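You operate a simulated robot arm through the tools that you are given. There is no shell and no other tool.

You run a simulated robot arm. Do the job below in one go: nothing can be reset, and whatever is moved stays where it is left.

Task
Swap the pallet label for the one that the pallet card names.
Fine: loosen the thumb screw, old label in the return rack, tighten the screw again. Where these are worked on the way, their far stop is far enough and under half their travel is too little: thumb screw.

It is judged by the outcome, as a careful person would: the job done as asked, and still so three seconds after it is handed in. It fails if anything else is knocked over, pushed out of place, dropped, spilled or broken.

Robot
A 6-joint arm with a three-finger gripper, fixed in place. Base frame: the origin is on the floor under the middle of its stand, x ahead of it, y to its left, z up; the work surface is at about z = 880. Readings come in mm, rad, newtons and seconds.
It reaches about 1213 mm from its shoulder. Its first joint turns from -2.897 to 2.897 rad. Payload 4.89 kg.
Tool frame: the origin (TCP) lies between the finger pads and is the grasp point; the fingertips stand 30 mm ahead of it; z points along the fingers, y is the line along which they close. The gripper opens to 164 mm; its body begins 125 mm behind the TCP.
Orientation is that of the tool frame in the base frame, as [roll, pitch, yaw] about the fixed x, y, z axes, in that order (R = Rz(yaw) Ry(pitch) Rx(roll)). With the fingers straight down and closing along the base's y, the tool's x points along the base's -x, its y along +y and its z along -z.

Tools
- The arm moves only by the tool send_rows. Its argument "rows" is a list of rows, each an object (a shift or turn left out is 0, a gripper value left out holds the last) with "linear": the shift along the tool's x, y, z in mm, a list of three; "rot": the turn, a rotation vector about the tool's x, y, z in rad, a list of three; "claw": the opening, from 0 (shut) to 1 (fully open). In form: [{"linear": [dx, dy, dz], "rot": [wx, wy, wz], "claw": claw}, ...]. A call has 1 to 20 rows; each row is the pose to reach, as a shift and turn from the pose commanded when the call began, along the tool's axes at that moment. A row lasts 0.2 s, in which the tool goes at most 50 mm and 0.15 rad; a call with a longer step from one row to the next is refused whole, and so is a gripper value outside its range. A pose out of reach is approached as far as the arm can. The call stops where the force on the tool passes 50 N (or 10 N more than at its start, if that is more) or the arm is blocked; 0.2 s more then pass. The fingers move at their own pace (about 108 mm/s each) and stop on an object; they squeeze with about 26 N. The grip force told is the motor's: it shows also when the fingers shut on nothing. Time passes only in rows, and 0.2 s behind the last, so rows that repeat a pose let the fingers close. The reply holds the time, the measured pose of the TCP, the force on the tool along the base axes, the opening and the grip force, in the units named above and with some noise, with the torque about the TCP (base axes, N m) and any sound that the robot's microphone picked up, and new pictures: "pictures" is both (left out), scene, wrist or none.
- Cameras (640 x 400 px; columns grow to the right, rows downward): "scene" is fixed at [48.6, 502.1, 1848.4]; the picture's right is [-0.58, -0.82, 0.00], its down [-0.59, 0.42, -0.69] and it looks along [0.56, -0.40, -0.72] (base axes); focal length 243 px, centre (320, 200). "wrist" rides on the gripper at [76, -2, -152] in the tool frame; the picture's right is [0.02, 1.00, 0.00], its down [-0.88, 0.02, -0.47] and it looks along [-0.47, 0.01, 0.88] (tool axes); focal length 247 px, centre (320, 200). There is no depth. A picture from a camera that has moved, and an enlarged one, comes with that camera's place and axes in the base frame and with its lens. The place of the scene camera against the robot may be out by one fixed shift of up to 12 mm in any direction.
- lift_body(by): moves the trunk up (or, below 0, down) by that many mm; the arm rides with it, the base frame stays. It gives what a move gives, with no picture.
- enlarge(camera, box): a new picture of the part [left, top, right, bottom] of that camera's present view, enlarged. The clock stands still meanwhile.
- close_job(): hands the job in; it is judged then, once.

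Places have to be worked out from the pictures, the camera data and where the tool is seen. Open the gripper and draw the arm clear of the work before you hand the job in, unless the task says otherwise.

The tools are called after "Call:" as name(argument=value, ...) on one line, values as JSON. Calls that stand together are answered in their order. send_rows: Moves the arm, as the interface text tells. Its arguments: {"type":"object","properties":{"rows":{"type":"array","items":{"type":"object","properties":{"linear":{"type":"array","items":{"type":"number"}},"rot":{"type":"array","items":{"type":"number"}},"claw":{"type":"number"}}}},"pictures":{"type":"string","enum":["both","scene","wrist","none"]}},"required":["rows"]} The other tools are called the same way: lift_body (by) moves the trunk up or down; enlarge (camera, box) takes an enlarged picture of a part of a camera's view; close_job () hands the job in.

At the start:

```text
t: 0.0
ee_pos: [573.2, -47.3, 1548.3]
orientation: [3.14, -0.001, 3.14]
contact_force: [0.0, -1.1, -0.8]
torque: [-0.03, 0.05, 0.02]
finger_gap: 164.0
grip_force: 0.1
trunk travel left (down, up): [-175.0, 215.0]
```

scene: 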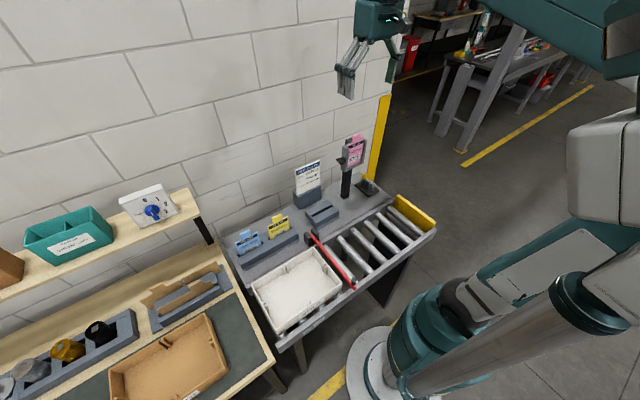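
wrist: 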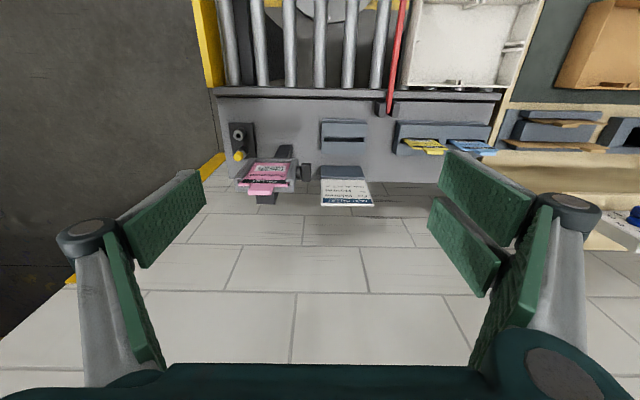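

I begin by looking closely at the work area in both camera views: the label holder (pink), the pallet card, return rack, and the other labels.

Call:
enlarge(camera="scene", box=[220, 120, 440, 260])

Call:
enlarge(camera="wrist", box=[210, 90, 390, 215])

Call:
enlarge(camera="scene", box=[280, 130, 390, 200])

Call:
enlarge(camera="wrist", box=[370, 90, 520, 190])

```text
2.86 times, centred on (330, 190) of scene
camera zoom: at [48.6, 502.1, 1848.4], right [-0.58, -0.82, 0.0], down [-0.59, 0.42, -0.69], along [0.56, -0.4, -0.72], focal length 695 px, centre (291, 229)
```

zoom: 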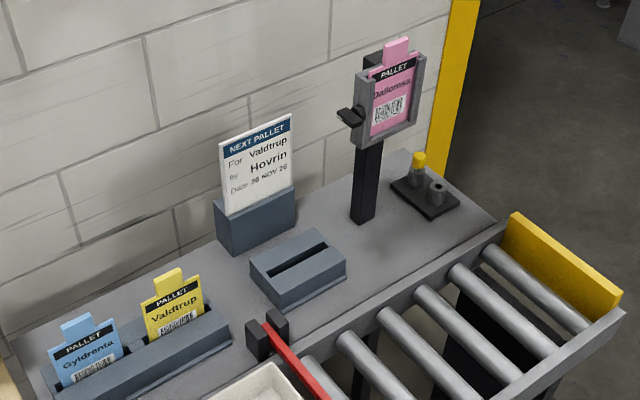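

```text
3.20 times, centred on (300, 152) of wrist
camera zoom: at [498.2, -50.3, 1701.0], right [-0.02, 1.0, 0.0], down [0.88, 0.02, 0.47], along [0.47, 0.01, -0.88], focal length 790 px, centre (384, 352)
```

zoom: 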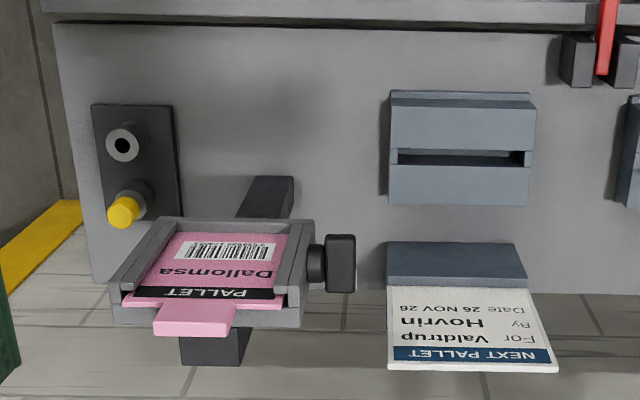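

```text
5.71 times, centred on (335, 165) of scene
camera zoom: at [48.6, 502.1, 1848.4], right [-0.58, -0.82, 0.0], down [-0.59, 0.42, -0.69], along [0.56, -0.4, -0.72], focal length 1390 px, centre (234, 400)
```

zoom: 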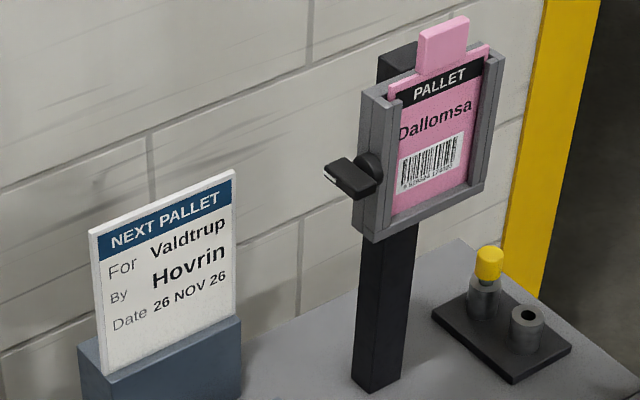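

```text
4.00 times, centred on (445, 140) of wrist
camera zoom: at [498.2, -50.3, 1701.0], right [-0.02, 1.0, 0.0], down [0.88, 0.02, 0.47], along [0.47, 0.01, -0.88], focal length 988 px, centre (-180, 440)
```

zoom: 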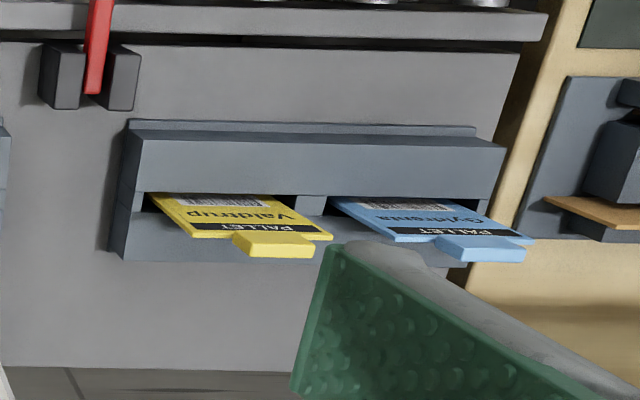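

The card says "For Valdtrup", so the yellow Valdtrup label must replace the pink Dallomsa label. I triangulate the thumb screw wing at about (701, -77, 1191) and the pink tab at about (697, -154, 1292); I look closer at the screw and the rack for details.

Call:
enlarge(camera="scene", box=[330, 130, 375, 175])

Call:
enlarge(camera="wrist", box=[225, 145, 325, 210])

Call:
enlarge(camera="scene", box=[230, 195, 350, 270])

```text
8.89 times, centred on (352, 152) of scene
camera zoom: at [48.6, 502.1, 1848.4], right [-0.58, -0.82, 0.0], down [-0.59, 0.42, -0.69], along [0.56, -0.4, -0.72], focal length 2162 px, centre (31, 622)
```

zoom: 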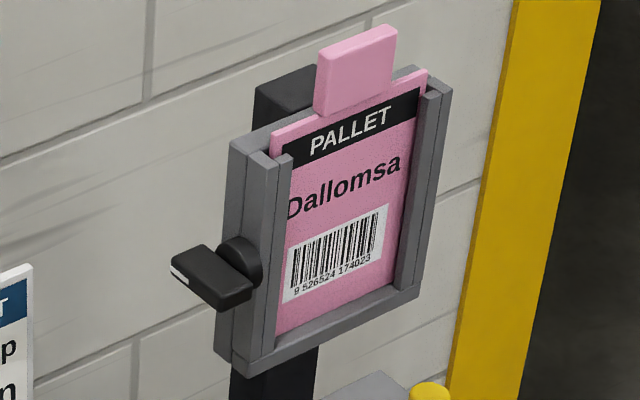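

```text
6.15 times, centred on (275, 178) of wrist
camera zoom: at [498.2, -50.3, 1701.0], right [-0.02, 1.0, 0.0], down [0.88, 0.02, 0.47], along [0.47, 0.01, -0.88], focal length 1520 px, centre (597, 338)
```

zoom: 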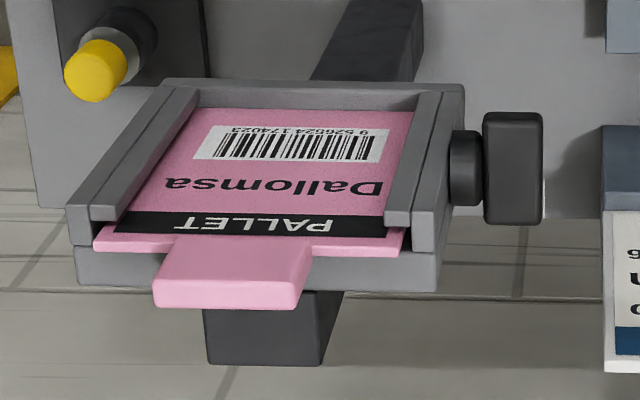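

```text
5.33 times, centred on (290, 232) of scene
camera zoom: at [48.6, 502.1, 1848.4], right [-0.58, -0.82, 0.0], down [-0.59, 0.42, -0.69], along [0.56, -0.4, -0.72], focal length 1297 px, centre (480, 27)
```

zoom: 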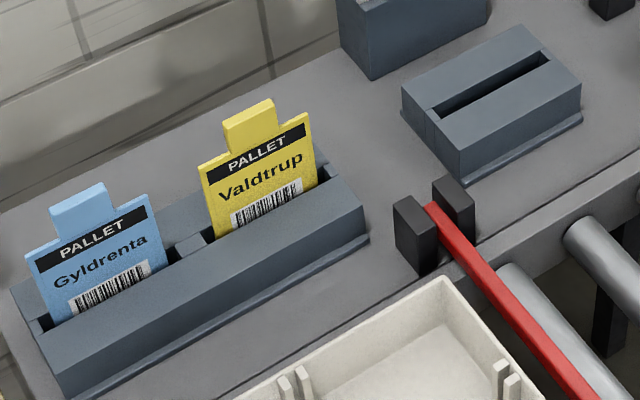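

The thumb screw's wing is a plate lying flat (long along x, about 21 mm deep in y, thin in z) on the +y side of the holder. I turn the tool to point along -y, with the fingers closing vertically and the camera on the -x side. I stop well short of the screw so I can look at it head-on.

Call:
send_rows(rows=[{"linear": [-4, 14, 18], "rot": [0.1309, 0, 0]}, {"linear": [-8, 28, 36], "rot": [0.2618, 0, 0]}, {"linear": [-12, 42, 54], "rot": [0.3927, 0, 0]}, {"linear": [-16, 56, 72], "rot": [0.5236, 0, 0]}, {"linear": [-20, 70, 90], "rot": [0.6545, 0, 0]}, {"linear": [-24, 84, 108], "rot": [0.7854, 0, 0]}, {"linear": [-28, 98, 126], "rot": [0.9163, 0, 0]}, {"linear": [-32, 112, 144], "rot": [1.0472, 0, 0]}, {"linear": [-36, 126, 162], "rot": [1.1781, 0, 0]}, {"linear": [-40, 140, 180], "rot": [1.309, 0, 0]}, {"linear": [-44, 154, 198], "rot": [1.4399, 0, 0]}, {"linear": [-48, 168, 216], "rot": [1.5708, 0, 0]}], pictures="both")

```text
t: 2.6
ee_pos: [667.0, 45.7, 1331.4]
orientation: [-1.571, 0.0, -3.077]
contact_force: [-3.9, 0.2, 1.8]
torque: [0.26, 0.01, 0.54]
finger_gap: 164.1
grip_force: 0.0
out of reach, approached as far as the arm can: row 9, 10, 11, 12
trunk travel left (down, up): [-175.0, 215.0]
camera wrist: at [581.4, 191.9, 1332.0], right [-0.02, 0.0, -1.0], down [0.85, 0.53, -0.02], along [0.53, -0.85, -0.01], focal length 247 px, centre (320, 200)
```

scene: 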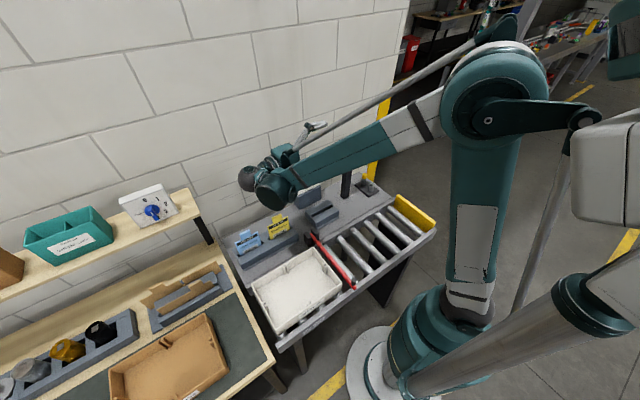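
wrist: 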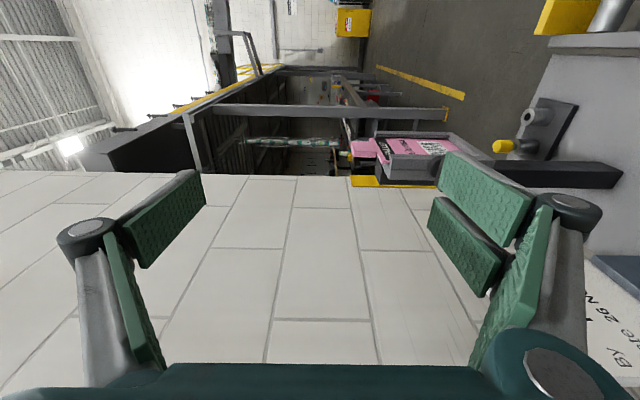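

The last rows hit a joint limit and the arm stopped at about (667, 46, 1331), slightly yawed. I make a small safe move toward more x and less y to find out which commanded pose the shifts count from.

Call:
send_rows(rows=[{"linear": [-20, 0, 20]}, {"linear": [-40, 0, 40]}, {"linear": [-40, 0, 40]}], pictures="none")

```text
t: 3.4
ee_pos: [711.9, 7.4, 1331.1]
orientation: [-1.572, -0.001, -3.078]
contact_force: [0.2, 0.1, 0.1]
torque: [0.04, 0.0, 0.02]
finger_gap: 164.0
grip_force: 0.1
trunk travel left (down, up): [-175.0, 215.0]
```

The shifts count from the pose actually reached. I correct the small yaw error and come down level with the screw at z ≈ 1191, still about 100 mm off it, and take pictures.

Call:
send_rows(rows=[{"linear": [3, 35, -1], "rot": [0, 0.016, 0]}, {"linear": [6, 70, -2], "rot": [0, 0.032, 0]}, {"linear": [9, 105, -3], "rot": [0, 0.048, 0]}, {"linear": [10.8, 140, -3.7], "rot": [0, 0.0636, 0]}, {"linear": [10.8, 140, -3.7], "rot": [0, 0.0636, 0]}], pictures="both")

```text
t: 4.6
ee_pos: [700.2, 11.9, 1192.2]
orientation: [-1.57, 0.0, -3.141]
contact_force: [0.7, 0.5, -1.3]
torque: [-0.05, 0.02, -0.01]
finger_gap: 164.0
grip_force: 0.1
trunk travel left (down, up): [-175.0, 215.0]
camera wrist: at [623.8, 163.7, 1193.1], right [-0.02, 0.0, -1.0], down [0.88, 0.47, -0.02], along [0.47, -0.88, -0.01], focal length 247 px, centre (320, 200)
```

scene: 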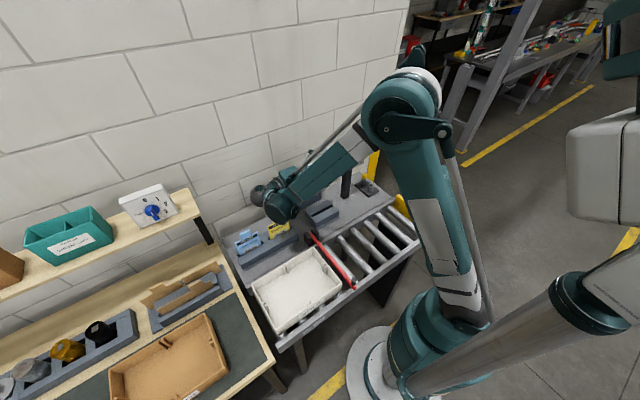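
wrist: 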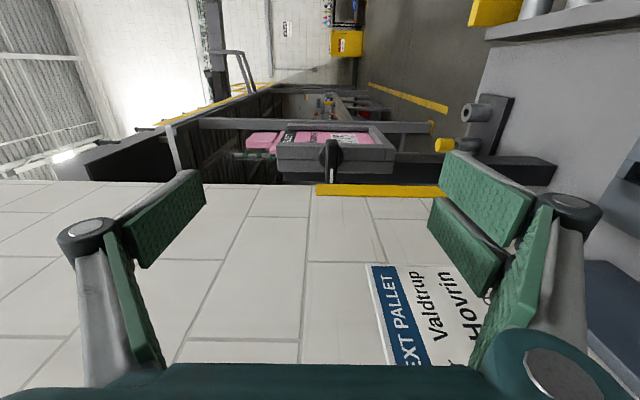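

Call:
enlarge(camera="wrist", box=[235, 105, 415, 215])

Call:
enlarge(camera="wrist", box=[300, 125, 370, 195])

```text
3.56 times, centred on (325, 160) of wrist
camera zoom: at [623.8, 163.7, 1193.1], right [-0.02, 0.0, -1.0], down [0.88, 0.47, -0.02], along [0.47, -0.88, -0.01], focal length 878 px, centre (302, 342)
```

zoom: 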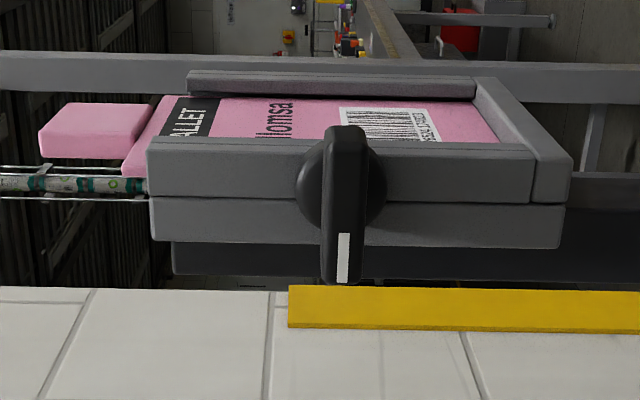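

```text
5.71 times, centred on (335, 160) of wrist
camera zoom: at [623.8, 163.7, 1193.1], right [-0.02, 0.0, -1.0], down [0.88, 0.47, -0.02], along [0.47, -0.88, -0.01], focal length 1411 px, centre (234, 429)
```

zoom: 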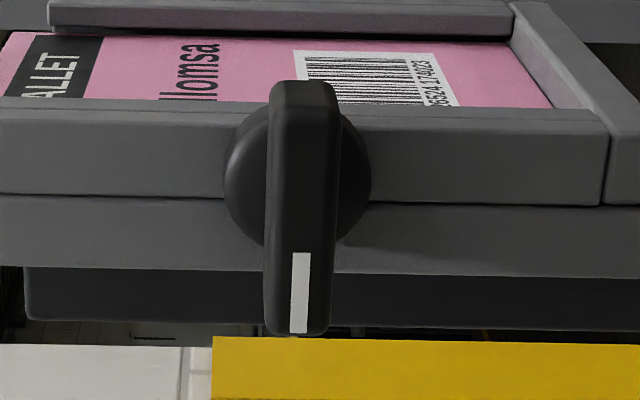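

The screw wing now shows clearly: it lies along x with a white mark on its +x end, its axis near (705, ·, 1180), and the wing spans roughly y -66 to -87. I move closer and centre on it before checking again.

Call:
send_rows(rows=[{"linear": [-2, 6, 12]}, {"linear": [-4.8, 12, 24]}, {"linear": [-4.8, 12.2, 34]}, {"linear": [-4.8, 12.2, 34]}], pictures="wrist")

Call:
enlarge(camera="wrist", box=[270, 90, 390, 170])

```text
t: 5.6
ee_pos: [704.9, -22.5, 1180.0]
orientation: [-1.571, 0.001, 3.14]
contact_force: [1.7, -0.4, 0.5]
torque: [-0.03, 0.01, -0.05]
finger_gap: 163.9
grip_force: 0.2
trunk travel left (down, up): [-175.0, 215.0]
camera wrist: at [628.7, 129.4, 1181.0], right [-0.02, 0.0, -1.0], down [0.88, 0.47, -0.02], along [0.47, -0.88, -0.01], focal length 247 px, centre (320, 200)
```

wrist: 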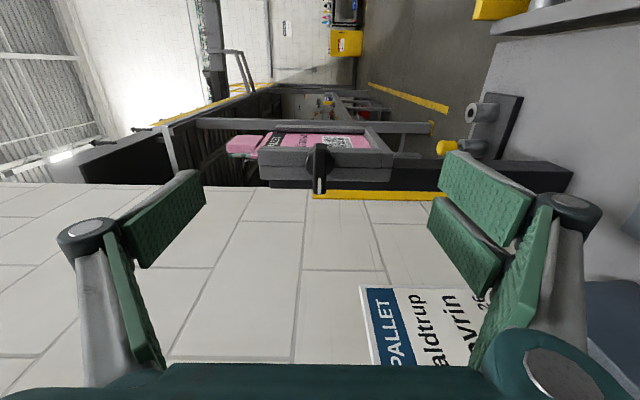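

```text
5.00 times, centred on (330, 130) of wrist
camera zoom: at [628.7, 129.4, 1181.0], right [-0.02, 0.0, -1.0], down [0.88, 0.47, -0.02], along [0.47, -0.88, -0.01], focal length 1235 px, centre (270, 550)
```

zoom: 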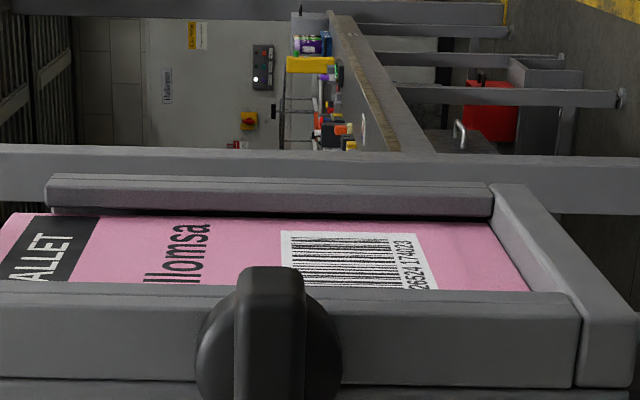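

The wing is centred in the view. I enlarge the present view around it to measure its depth by parallax.

Call:
enlarge(camera="wrist", box=[285, 125, 355, 200])

```text
5.33 times, centred on (320, 162) of wrist
camera zoom: at [628.7, 129.4, 1181.0], right [-0.02, 0.0, -1.0], down [0.88, 0.47, -0.02], along [0.47, -0.88, -0.01], focal length 1317 px, centre (320, 400)
```

zoom: 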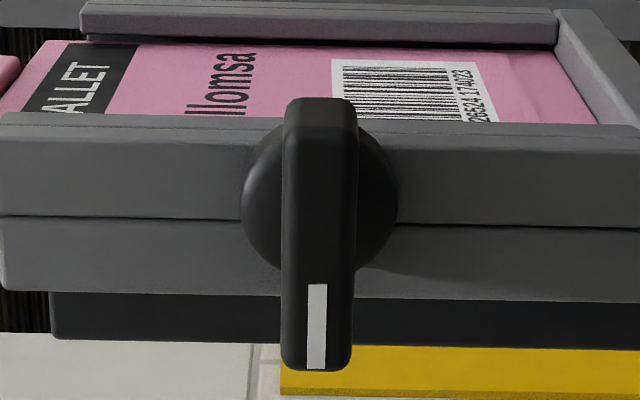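

The parallax puts the wing's outer face at y ≈ -67, so I advance 29 mm to bring the fingertips to y ≈ -82, short of the hub. Then I half-close and look.

Call:
send_rows(rows=[{"linear": [0, 0, 15]}, {"linear": [0, 0, 29]}, {"linear": [0, 0, 29], "claw": 0.3}, {"linear": [0, 0, 29], "claw": 0.3}, {"linear": [0, 0, 29], "claw": 0.3}, {"linear": [0, 0, 29], "claw": 0.3}], pictures="wrist")

Call:
enlarge(camera="wrist", box=[240, 90, 400, 210])

```text
t: 7.0
ee_pos: [705.4, -51.4, 1180.9]
orientation: [-1.571, 0.001, -3.141]
contact_force: [-0.2, -0.3, -0.2]
torque: [0.0, 0.01, -0.02]
finger_gap: 49.6
grip_force: 0.0
trunk travel left (down, up): [-175.0, 215.0]
camera wrist: at [629.1, 100.2, 1182.0], right [-0.02, 0.0, -1.0], down [0.88, 0.47, -0.02], along [0.47, -0.88, -0.01], focal length 247 px, centre (320, 200)
```

wrist: 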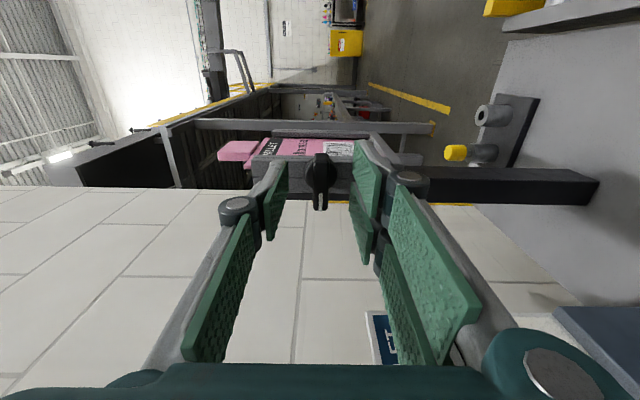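

```text
3.33 times, centred on (320, 150) of wrist
camera zoom: at [629.1, 100.2, 1182.0], right [-0.02, 0.0, -1.0], down [0.88, 0.47, -0.02], along [0.47, -0.88, -0.01], focal length 823 px, centre (320, 367)
```

zoom: 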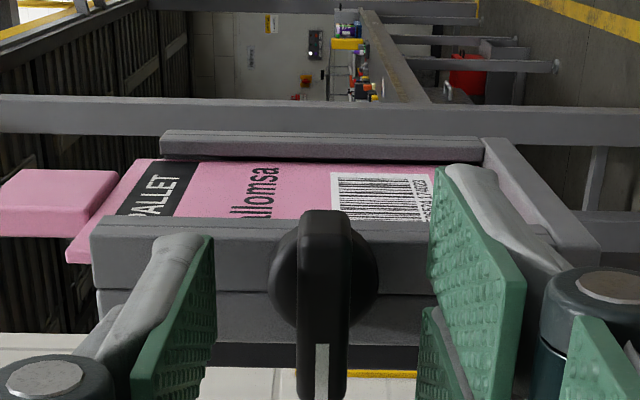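

The fingers straddle the wing cleanly, one above and two below. I close onto it.

Call:
send_rows(rows=[{"claw": 0.0}, {"claw": 0.0}, {"claw": 0.0}, {"claw": 0.0}], pictures="wrist")

Call:
enlarge(camera="wrist", box=[240, 90, 400, 210])

```text
t: 8.0
ee_pos: [705.8, -51.7, 1179.3]
orientation: [-1.572, -0.001, -3.141]
contact_force: [-7.6, -0.3, -19.2]
torque: [0.56, 0.05, -0.01]
finger_gap: 11.7
grip_force: 44.8
trunk travel left (down, up): [-175.0, 215.0]
camera wrist: at [629.1, 100.2, 1181.4], right [-0.02, 0.0, -1.0], down [0.88, 0.47, -0.02], along [0.47, -0.88, -0.01], focal length 247 px, centre (320, 200)
```

wrist: 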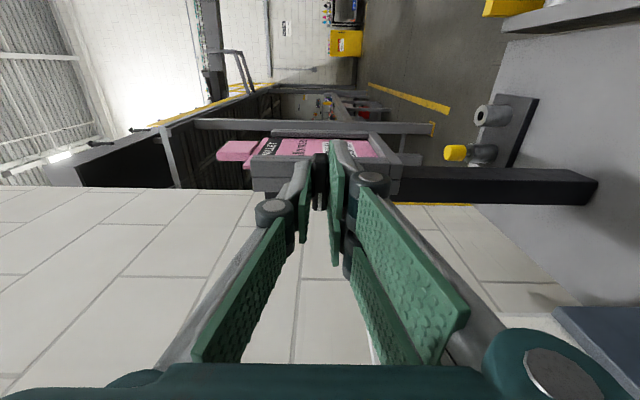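

```text
3.33 times, centred on (320, 150) of wrist
camera zoom: at [629.1, 100.2, 1181.4], right [-0.02, 0.0, -1.0], down [0.88, 0.47, -0.02], along [0.47, -0.88, -0.01], focal length 823 px, centre (320, 367)
```

zoom: 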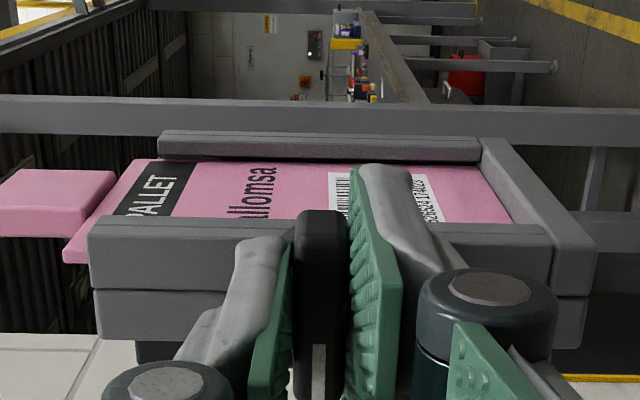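

I have the wing firmly (gap 11.7 mm). Loosening is counter-clockwise seen from +y, so I first turn about -0.45 rad around the tool's z, with a 1 mm re-centring downward, and watch the torque.

Call:
send_rows(rows=[{"linear": [0, 1, 0], "rot": [0, 0, -0.1]}, {"linear": [0, 1, 0], "rot": [0, 0, -0.2]}, {"linear": [0, 1, 0], "rot": [0, 0, -0.3]}, {"linear": [0, 1, 0], "rot": [0, 0, -0.4]}], pictures="wrist")

Call:
enlarge(camera="wrist", box=[240, 90, 400, 210])

```text
t: 9.0
ee_pos: [705.4, -51.1, 1182.0]
orientation: [-1.567, -0.4, 3.14]
contact_force: [11.3, -3.0, 26.0]
torque: [-1.08, -0.07, -0.6]
finger_gap: 11.6
grip_force: 45.3
trunk travel left (down, up): [-175.0, 215.0]
camera wrist: at [635.7, 100.2, 1211.4], right [-0.41, 0.0, -0.91], down [0.8, 0.47, -0.36], along [0.43, -0.88, -0.19], focal length 247 px, centre (320, 200)
```

wrist: 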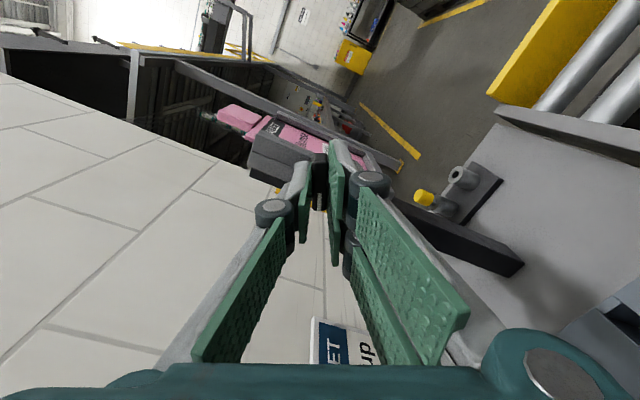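

```text
3.33 times, centred on (320, 150) of wrist
camera zoom: at [635.7, 100.2, 1211.4], right [-0.41, 0.0, -0.91], down [0.8, 0.47, -0.36], along [0.43, -0.88, -0.19], focal length 823 px, centre (320, 367)
```

zoom: 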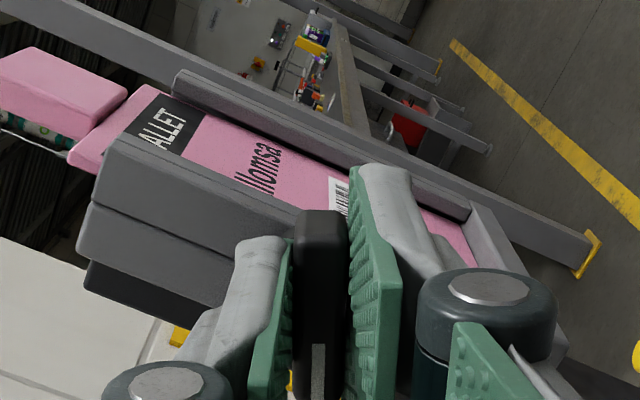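

The wing follows the fingers freely in this direction. I relieve the slight sideways load by 0.6 mm and keep turning.

Call:
send_rows(rows=[{"linear": [0, -0.6, 0], "rot": [0, 0, -0.1]}, {"linear": [0, -0.6, 0], "rot": [0, 0, -0.2]}, {"linear": [0, -0.6, 0], "rot": [0, 0, -0.3]}, {"linear": [0, -0.6, 0], "rot": [0, 0, -0.4]}], pictures="wrist")

Call:
enlarge(camera="wrist", box=[240, 90, 400, 210])

```text
t: 9.9
ee_pos: [705.5, -50.9, 1181.9]
orientation: [-1.567, -0.735, -3.141]
contact_force: [1.7, -4.3, 12.3]
torque: [0.03, -0.02, 0.42]
finger_gap: 11.8
grip_force: 45.2
trunk travel left (down, up): [-175.0, 215.0]
stopped in row 4: the force on the tool passed its limit at 52 N (the readings are from after the stop); the commanded pose is now the measured one
camera wrist: at [650.4, 100.3, 1233.3], right [-0.69, 0.0, -0.73], down [0.64, 0.47, -0.61], along [0.35, -0.88, -0.32], focal length 247 px, centre (320, 200)
```

wrist: 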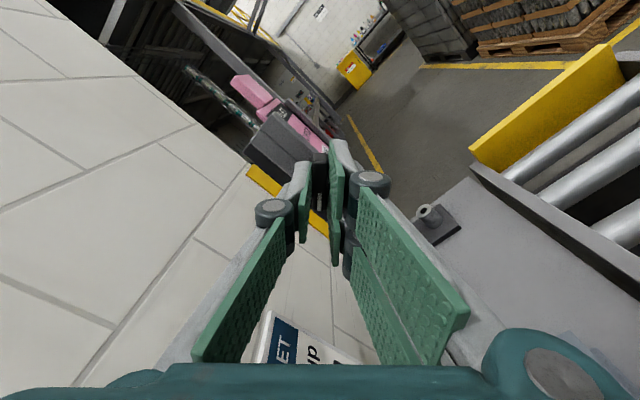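

```text
3.33 times, centred on (320, 150) of wrist
camera zoom: at [650.4, 100.3, 1233.3], right [-0.69, 0.0, -0.73], down [0.64, 0.47, -0.61], along [0.35, -0.88, -0.32], focal length 823 px, centre (320, 367)
```

zoom: 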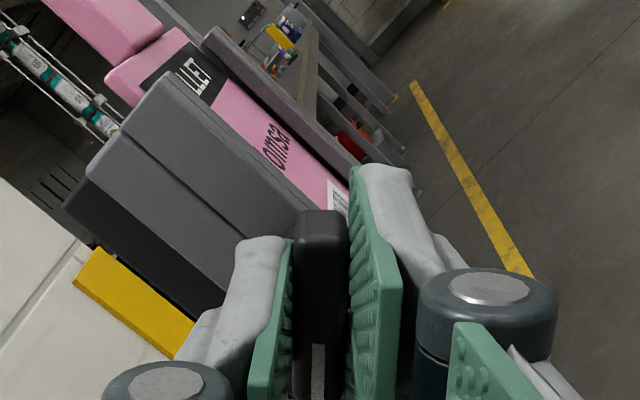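

The force limit tripped at about -0.735 rad; I can't yet tell whether that is the end stop or an off-centre load. I relieve the residual load and try a further small turn.

Call:
send_rows(rows=[{"linear": [0.18, -0.2, 0], "rot": [0, 0, 0]}, {"linear": [0.18, -0.2, 0], "rot": [0, 0, -0.03]}, {"linear": [0.18, -0.2, 0], "rot": [0, 0, -0.06]}], pictures="none")

```text
t: 10.7
ee_pos: [706.7, -51.3, 1181.2]
orientation: [-1.567, -0.796, 3.141]
contact_force: [-1.3, 0.8, 12.2]
torque: [-0.31, -0.03, -0.05]
finger_gap: 11.9
grip_force: 44.9
trunk travel left (down, up): [-175.0, 215.0]
```

It turned another 0.06 rad with hardly any torque about y, so this is not the end stop. I continue in small increments.

Call:
send_rows(rows=[{"linear": [0.2, -0.2, 0], "rot": [0, 0, -0.05]}, {"linear": [0.2, -0.2, 0], "rot": [0, 0, -0.1]}, {"linear": [0.2, -0.2, 0], "rot": [0, 0, -0.15]}, {"linear": [0.2, -0.2, 0], "rot": [0, 0, -0.2]}], pictures="wrist")

Call:
enlarge(camera="wrist", box=[240, 90, 400, 210])

```text
t: 11.7
ee_pos: [707.5, -49.9, 1182.2]
orientation: [-1.568, -0.996, 3.14]
contact_force: [12.6, -10.9, 30.7]
torque: [-0.46, -0.08, 0.54]
finger_gap: 11.8
grip_force: 45.6
trunk travel left (down, up): [-175.0, 215.0]
camera wrist: at [666.2, 100.3, 1246.4], right [-0.85, 0.0, -0.53], down [0.46, 0.47, -0.75], along [0.25, -0.88, -0.4], focal length 247 px, centre (320, 200)
```

wrist: 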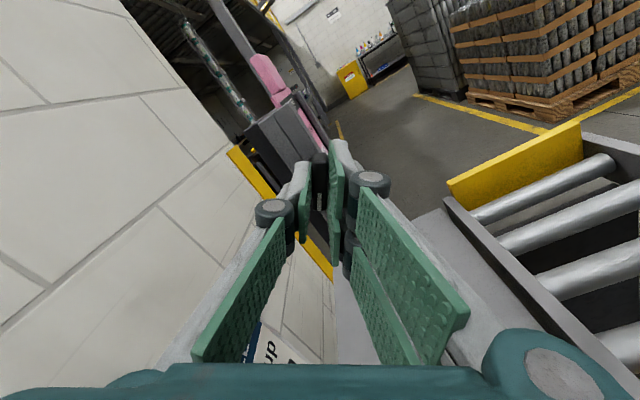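

```text
3.33 times, centred on (320, 150) of wrist
camera zoom: at [666.2, 100.3, 1246.4], right [-0.85, 0.0, -0.53], down [0.46, 0.47, -0.75], along [0.25, -0.88, -0.4], focal length 823 px, centre (320, 367)
```

zoom: 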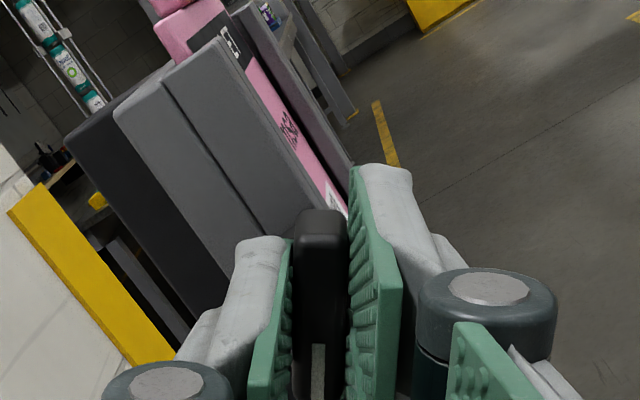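

It's still turning, now -1.0 rad in total with little torque. The forces fit the screw axis lying about 4 mm from my TCP along the wing, so I follow that arc while continuing to turn.

Call:
send_rows(rows=[{"linear": [0.4, -0.6, 0.2]}, {"linear": [0.34, -1.05, 0.2], "rot": [0, 0, -0.1]}, {"linear": [0.22, -1.45, 0.2], "rot": [0, 0, -0.2]}, {"linear": [0.07, -1.85, 0.2], "rot": [0, 0, -0.3]}, {"linear": [-0.13, -2.2, 0.2], "rot": [0, 0, -0.4]}], pictures="wrist")

Call:
enlarge(camera="wrist", box=[240, 90, 400, 210])

```text
t: 12.9
ee_pos: [708.2, -50.9, 1182.5]
orientation: [-1.564, -1.396, 3.136]
contact_force: [-0.4, -4.4, 15.1]
torque: [0.5, 0.02, 0.15]
finger_gap: 11.7
grip_force: 44.6
trunk travel left (down, up): [-175.0, 215.0]
camera wrist: at [695.9, 100.3, 1257.5], right [-0.99, 0.0, -0.15], down [0.13, 0.47, -0.87], along [0.07, -0.88, -0.47], focal length 247 px, centre (320, 200)
```

wrist: 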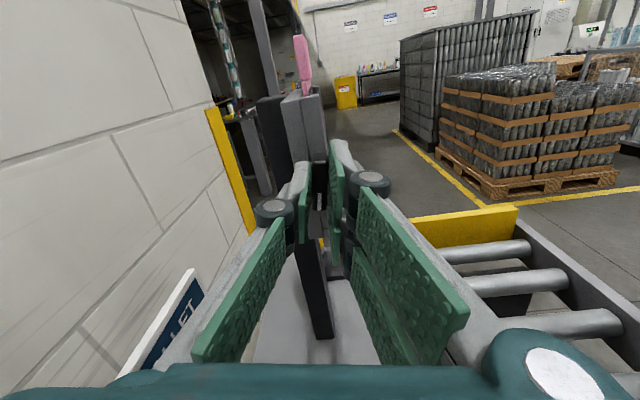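

```text
3.33 times, centred on (320, 150) of wrist
camera zoom: at [695.9, 100.3, 1257.5], right [-0.99, 0.0, -0.15], down [0.13, 0.47, -0.87], along [0.07, -0.88, -0.47], focal length 823 px, centre (320, 367)
```

zoom: 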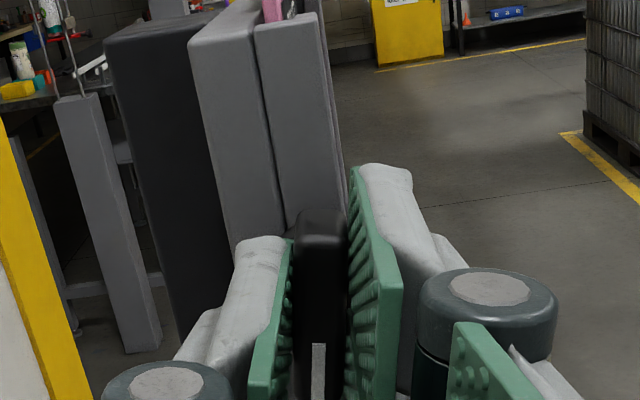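

Still turning with no resistance at -1.4 rad total. I keep going along the same arc.

Call:
send_rows(rows=[{"linear": [0.3, -0.05, 0]}, {"linear": [0.22, -0.45, 0], "rot": [0, 0, -0.1]}, {"linear": [0.1, -0.85, 0], "rot": [0, 0, -0.2]}, {"linear": [-0.05, -1.25, 0], "rot": [0, 0, -0.3]}, {"linear": [-0.25, -1.6, 0], "rot": [0, 0, -0.4]}], pictures="wrist")

Call:
enlarge(camera="wrist", box=[240, 90, 400, 210])

```text
t: 14.1
ee_pos: [708.8, -51.0, 1182.0]
orientation: [1.567, -1.344, 0.004]
contact_force: [-20.3, -3.8, -7.2]
torque: [-0.29, 0.07, -0.42]
finger_gap: 11.8
grip_force: 45.2
trunk travel left (down, up): [-175.0, 215.0]
camera wrist: at [727.5, 100.3, 1256.1], right [-0.97, 0.0, 0.25], down [-0.22, 0.47, -0.85], along [-0.12, -0.88, -0.46], focal length 247 px, centre (320, 200)
```

wrist: 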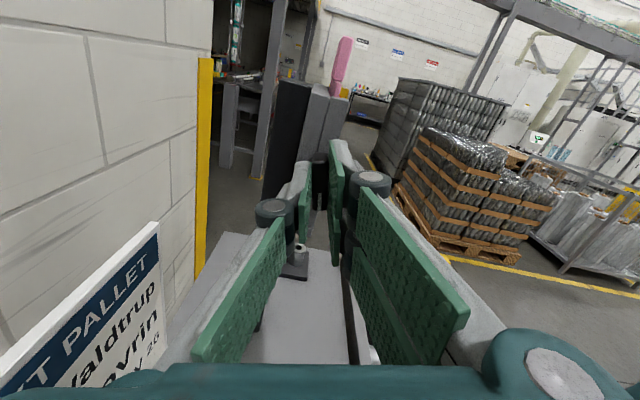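

```text
3.33 times, centred on (320, 150) of wrist
camera zoom: at [727.5, 100.3, 1256.1], right [-0.97, 0.0, 0.25], down [-0.22, 0.47, -0.85], along [-0.12, -0.88, -0.46], focal length 823 px, centre (320, 367)
```

zoom: 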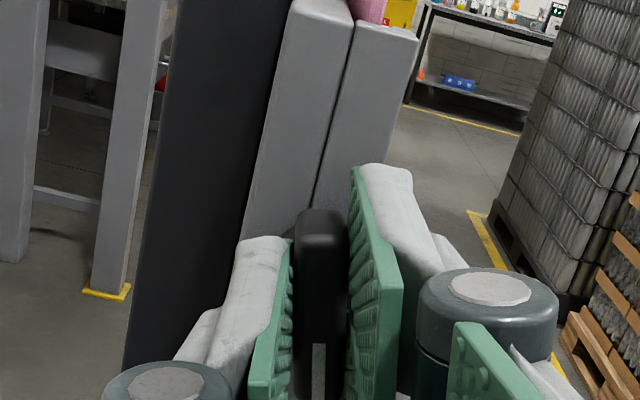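

At -1.8 rad there is still no stop. The card (plane at x ≈ 808, top z ≈ 1145) is near the gripper's lower side but clear, and its knuckle now recedes in x as I turn further. I relieve the load and continue in a smaller step with both pictures.

Call:
send_rows(rows=[{"linear": [-0.25, 0.4, 0]}, {"linear": [-0.26, 0.16, 0], "rot": [0, 0, -0.1]}, {"linear": [-0.3, -0.08, 0], "rot": [0, 0, -0.2]}], pictures="both")

Call:
enlarge(camera="scene", box=[240, 130, 400, 240])

```text
t: 14.9
ee_pos: [708.9, -51.8, 1182.0]
orientation: [1.571, -1.145, 0.002]
contact_force: [-17.8, -2.8, -10.6]
torque: [0.6, 0.06, -0.56]
finger_gap: 11.8
grip_force: 45.5
trunk travel left (down, up): [-175.0, 215.0]
camera wrist: at [742.1, 100.4, 1250.7], right [-0.9, 0.0, 0.43], down [-0.38, 0.47, -0.79], along [-0.2, -0.88, -0.43], focal length 247 px, centre (320, 200)
```

scene: 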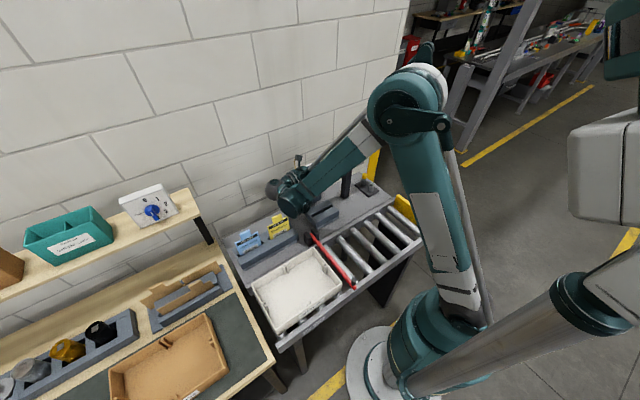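
wrist: 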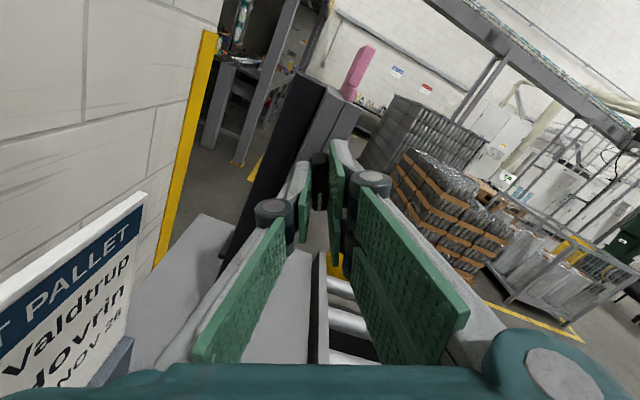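

```text
3.64 times, centred on (320, 185) of scene
camera zoom: at [48.6, 502.1, 1848.4], right [-0.58, -0.82, 0.0], down [-0.59, 0.42, -0.69], along [0.56, -0.4, -0.72], focal length 884 px, centre (320, 254)
```

zoom: 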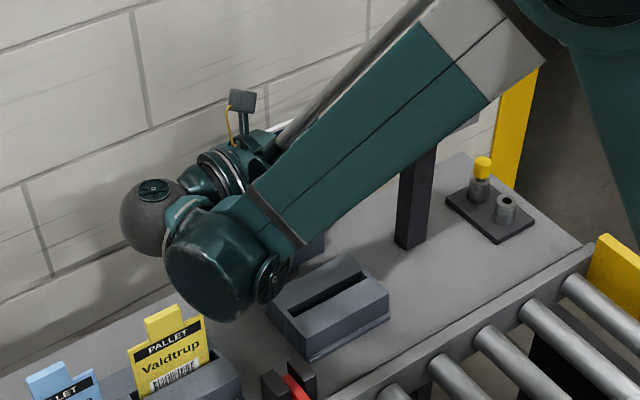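

Still turning freely at -2.0 rad, and the card is untouched. I continue another 0.4 rad with load relief.

Call:
send_rows(rows=[{"linear": [-0.35, 0.25, 0]}, {"linear": [-0.36, 0.08, 0], "rot": [0, 0, -0.1]}, {"linear": [-0.38, -0.06, 0], "rot": [0, 0, -0.2]}, {"linear": [-0.4, -0.2, 0], "rot": [0, 0, -0.3]}, {"linear": [-0.45, -0.32, 0], "rot": [0, 0, -0.4]}], pictures="wrist")

Call:
enlarge(camera="wrist", box=[240, 90, 400, 210])

```text
t: 16.1
ee_pos: [708.8, -50.4, 1183.3]
orientation: [1.567, -0.745, 0.005]
contact_force: [-1.0, 6.4, 18.4]
torque: [-0.61, -1.81, -0.01]
finger_gap: 20.0
grip_force: 45.3
trunk travel left (down, up): [-175.0, 215.0]
camera wrist: at [766.4, 101.2, 1232.5], right [-0.66, 0.0, 0.75], down [-0.66, 0.47, -0.58], along [-0.35, -0.88, -0.31], focal length 247 px, centre (320, 200)
```

wrist: 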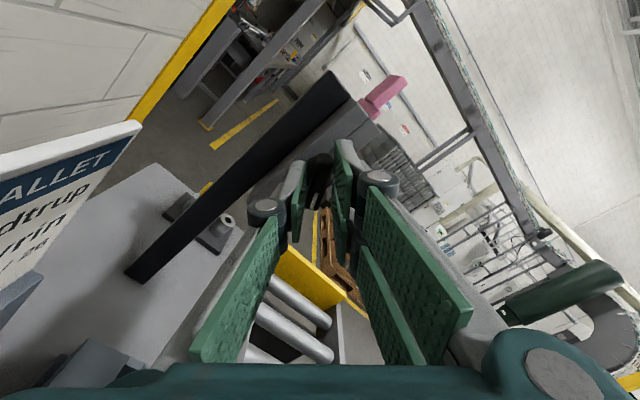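

```text
3.33 times, centred on (320, 150) of wrist
camera zoom: at [766.4, 101.2, 1232.5], right [-0.66, 0.0, 0.75], down [-0.66, 0.47, -0.58], along [-0.35, -0.88, -0.31], focal length 823 px, centre (320, 367)
```

zoom: 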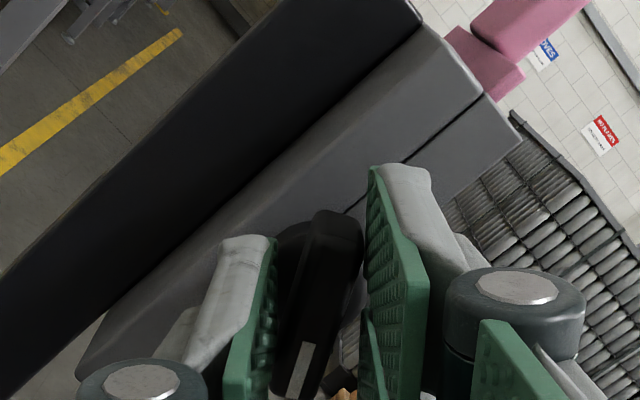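

The wing hit its end stop at about -2.1 rad: torque -1.8 Nm and the grip is being forced open. I turn back 0.28 rad so the fingers align with the wing again, then open and withdraw.

Call:
send_rows(rows=[{"linear": [0, 0, 0], "rot": [0, 0, 0.14]}, {"linear": [0, 0, 0], "rot": [0, 0, 0.27]}, {"linear": [0, 0, 0], "rot": [0, 0, 0.27], "claw": 0.35}, {"linear": [0, 0, 0], "rot": [0, 0, 0.27], "claw": 0.35}, {"linear": [0, 0, 0], "rot": [0, 0, 0.27], "claw": 0.35}, {"linear": [0, 0, -20], "rot": [0, 0, 0.27], "claw": 0.35}, {"linear": [0, 0, -45], "rot": [0, 0, 0.27], "claw": 0.35}], pictures="wrist")

Call:
enlarge(camera="wrist", box=[240, 100, 400, 220])

```text
t: 17.7
ee_pos: [710.4, -7.3, 1181.8]
orientation: [1.571, -1.017, 0.003]
contact_force: [0.5, -0.7, 0.2]
torque: [0.02, 0.0, -0.04]
finger_gap: 57.5
grip_force: 0.1
trunk travel left (down, up): [-175.0, 215.0]
camera wrist: at [751.3, 144.7, 1245.8], right [-0.84, 0.0, 0.55], down [-0.48, 0.47, -0.74], along [-0.26, -0.88, -0.4], focal length 247 px, centre (320, 200)
```

wrist: 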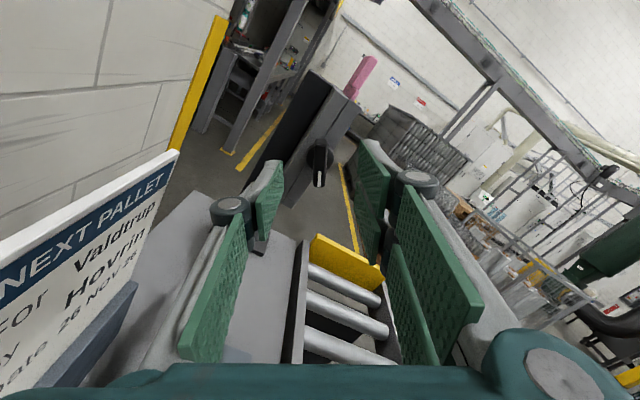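

```text
3.33 times, centred on (320, 160) of wrist
camera zoom: at [751.3, 144.7, 1245.8], right [-0.84, 0.0, 0.55], down [-0.48, 0.47, -0.74], along [-0.26, -0.88, -0.4], focal length 823 px, centre (320, 333)
```

zoom: 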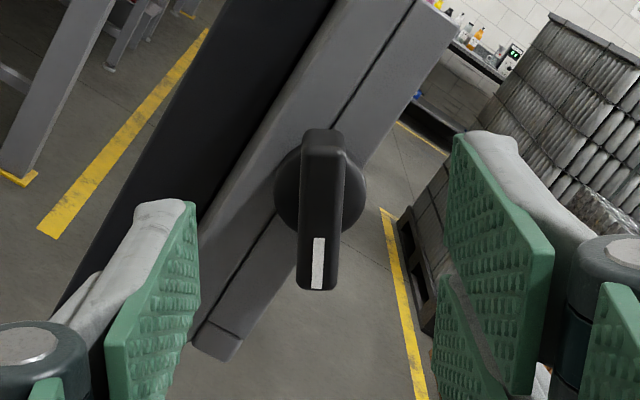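

The screw sits loosened at its stop. I raise the gripper clear of the card, then bring the tool back to camera-up, ready to turn it downward for gripping the pink tab front-to-back.

Call:
send_rows(rows=[{"linear": [34, 21, 0]}, {"linear": [68, 42, 0]}, {"linear": [102, 63, 0]}, {"linear": [136, 84, 0]}, {"linear": [170, 105, 0], "rot": [0, 0, 0.14]}, {"linear": [170, 105, 0], "rot": [0, 0, 0.28]}, {"linear": [170, 105, 0], "rot": [0, 0, 0.42]}, {"linear": [170, 105, 0], "rot": [0, 0, 0.554]}], pictures="scene")

```text
t: 19.5
ee_pos: [709.4, -6.4, 1380.8]
orientation: [-0.458, -1.569, 2.03]
contact_force: [0.0, -0.3, -0.1]
torque: [-0.03, 0.01, 0.01]
finger_gap: 57.5
grip_force: 0.0
trunk travel left (down, up): [-175.0, 215.0]
```

scene: 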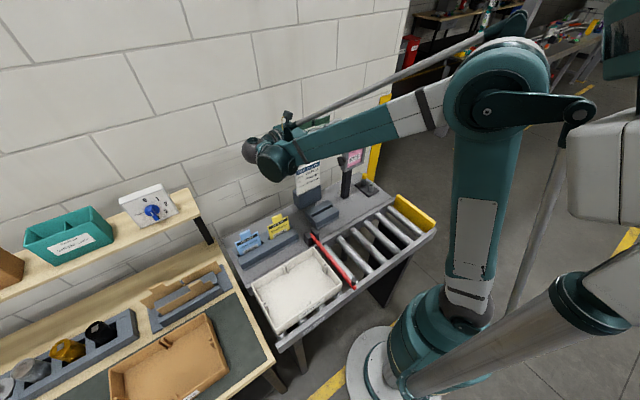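

The arm is clear above. Now I tilt the tool to point straight down with the fingers closing along x, ending about 80 mm above the pink tab's fingertip height.

Call:
send_rows(rows=[{"linear": [10, 1, 12], "rot": [0, -0.131, 0]}, {"linear": [19, 2, 24], "rot": [0, -0.262, 0]}, {"linear": [19, 3, 37], "rot": [0, -0.393, 0]}, {"linear": [19, 4, 49], "rot": [0, -0.524, 0]}, {"linear": [19, 5, 61], "rot": [0, -0.654, 0]}, {"linear": [19, 6, 74], "rot": [0, -0.785, 0]}, {"linear": [19, 7, 86], "rot": [0, -0.916, 0]}, {"linear": [19, 8, 98], "rot": [0, -1.047, 0]}, {"linear": [19, 9, 111], "rot": [0, -1.178, 0]}, {"linear": [19, 10, 123], "rot": [0, -1.309, 0]}, {"linear": [19, 11, 135], "rot": [0, -1.44, 0]}, {"linear": [19, 12.4, 147.6], "rot": [0, -1.5708, 0]}], pictures="both")

Call:
enlarge(camera="wrist", box=[240, 60, 420, 180])

Call:
enlarge(camera="scene", box=[310, 70, 410, 200])

```text
t: 22.1
ee_pos: [697.7, -151.9, 1402.0]
orientation: [3.139, -0.001, -1.568]
contact_force: [0.2, 1.0, 0.0]
torque: [-0.21, -0.04, 0.02]
finger_gap: 57.5
grip_force: 0.0
trunk travel left (down, up): [-175.0, 215.0]
camera wrist: at [699.4, -229.6, 1553.3], right [-1.0, -0.02, 0.0], down [-0.02, 0.88, 0.47], along [-0.01, 0.47, -0.88], focal length 247 px, centre (320, 200)
```

scene: 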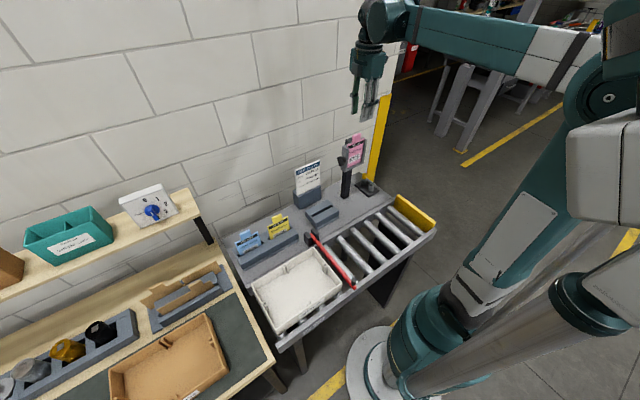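
wrist: 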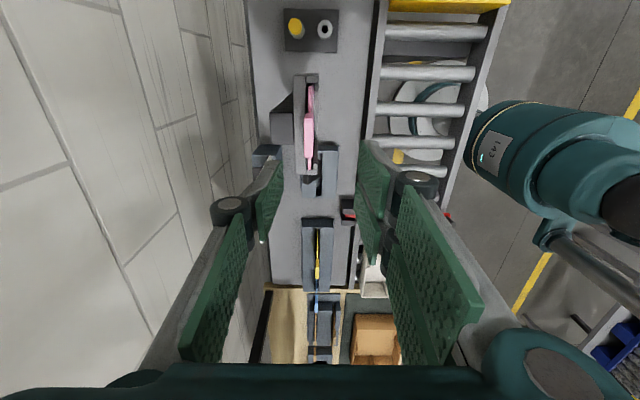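

```text
3.33 times, centred on (330, 120) of wrist
camera zoom: at [699.4, -229.6, 1553.3], right [-1.0, -0.02, 0.0], down [-0.02, 0.88, 0.47], along [-0.01, 0.47, -0.88], focal length 823 px, centre (287, 467)
```

zoom: 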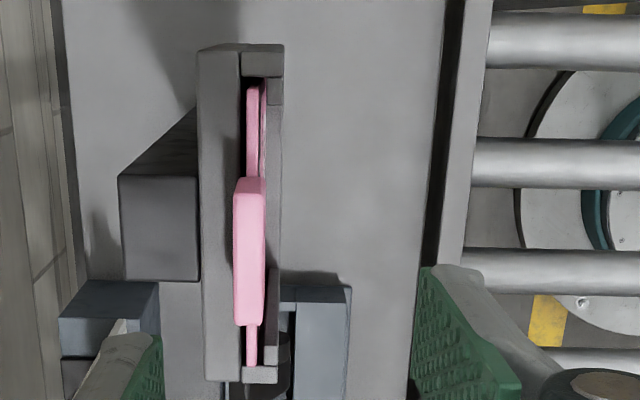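

```text
3.08 times, centred on (360, 135) of scene
camera zoom: at [48.6, 502.1, 1848.4], right [-0.58, -0.82, 0.0], down [-0.59, 0.42, -0.69], along [0.56, -0.4, -0.72], focal length 748 px, centre (197, 400)
```

zoom: 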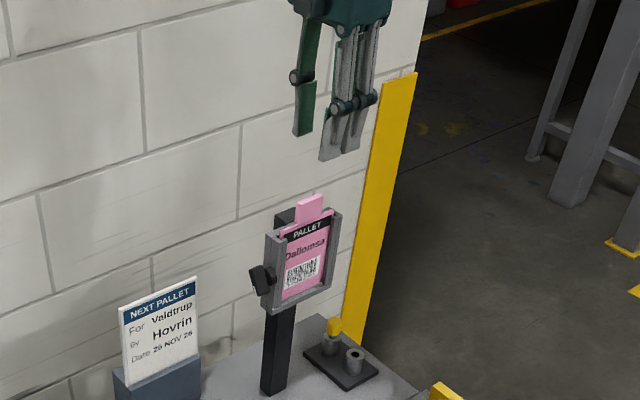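

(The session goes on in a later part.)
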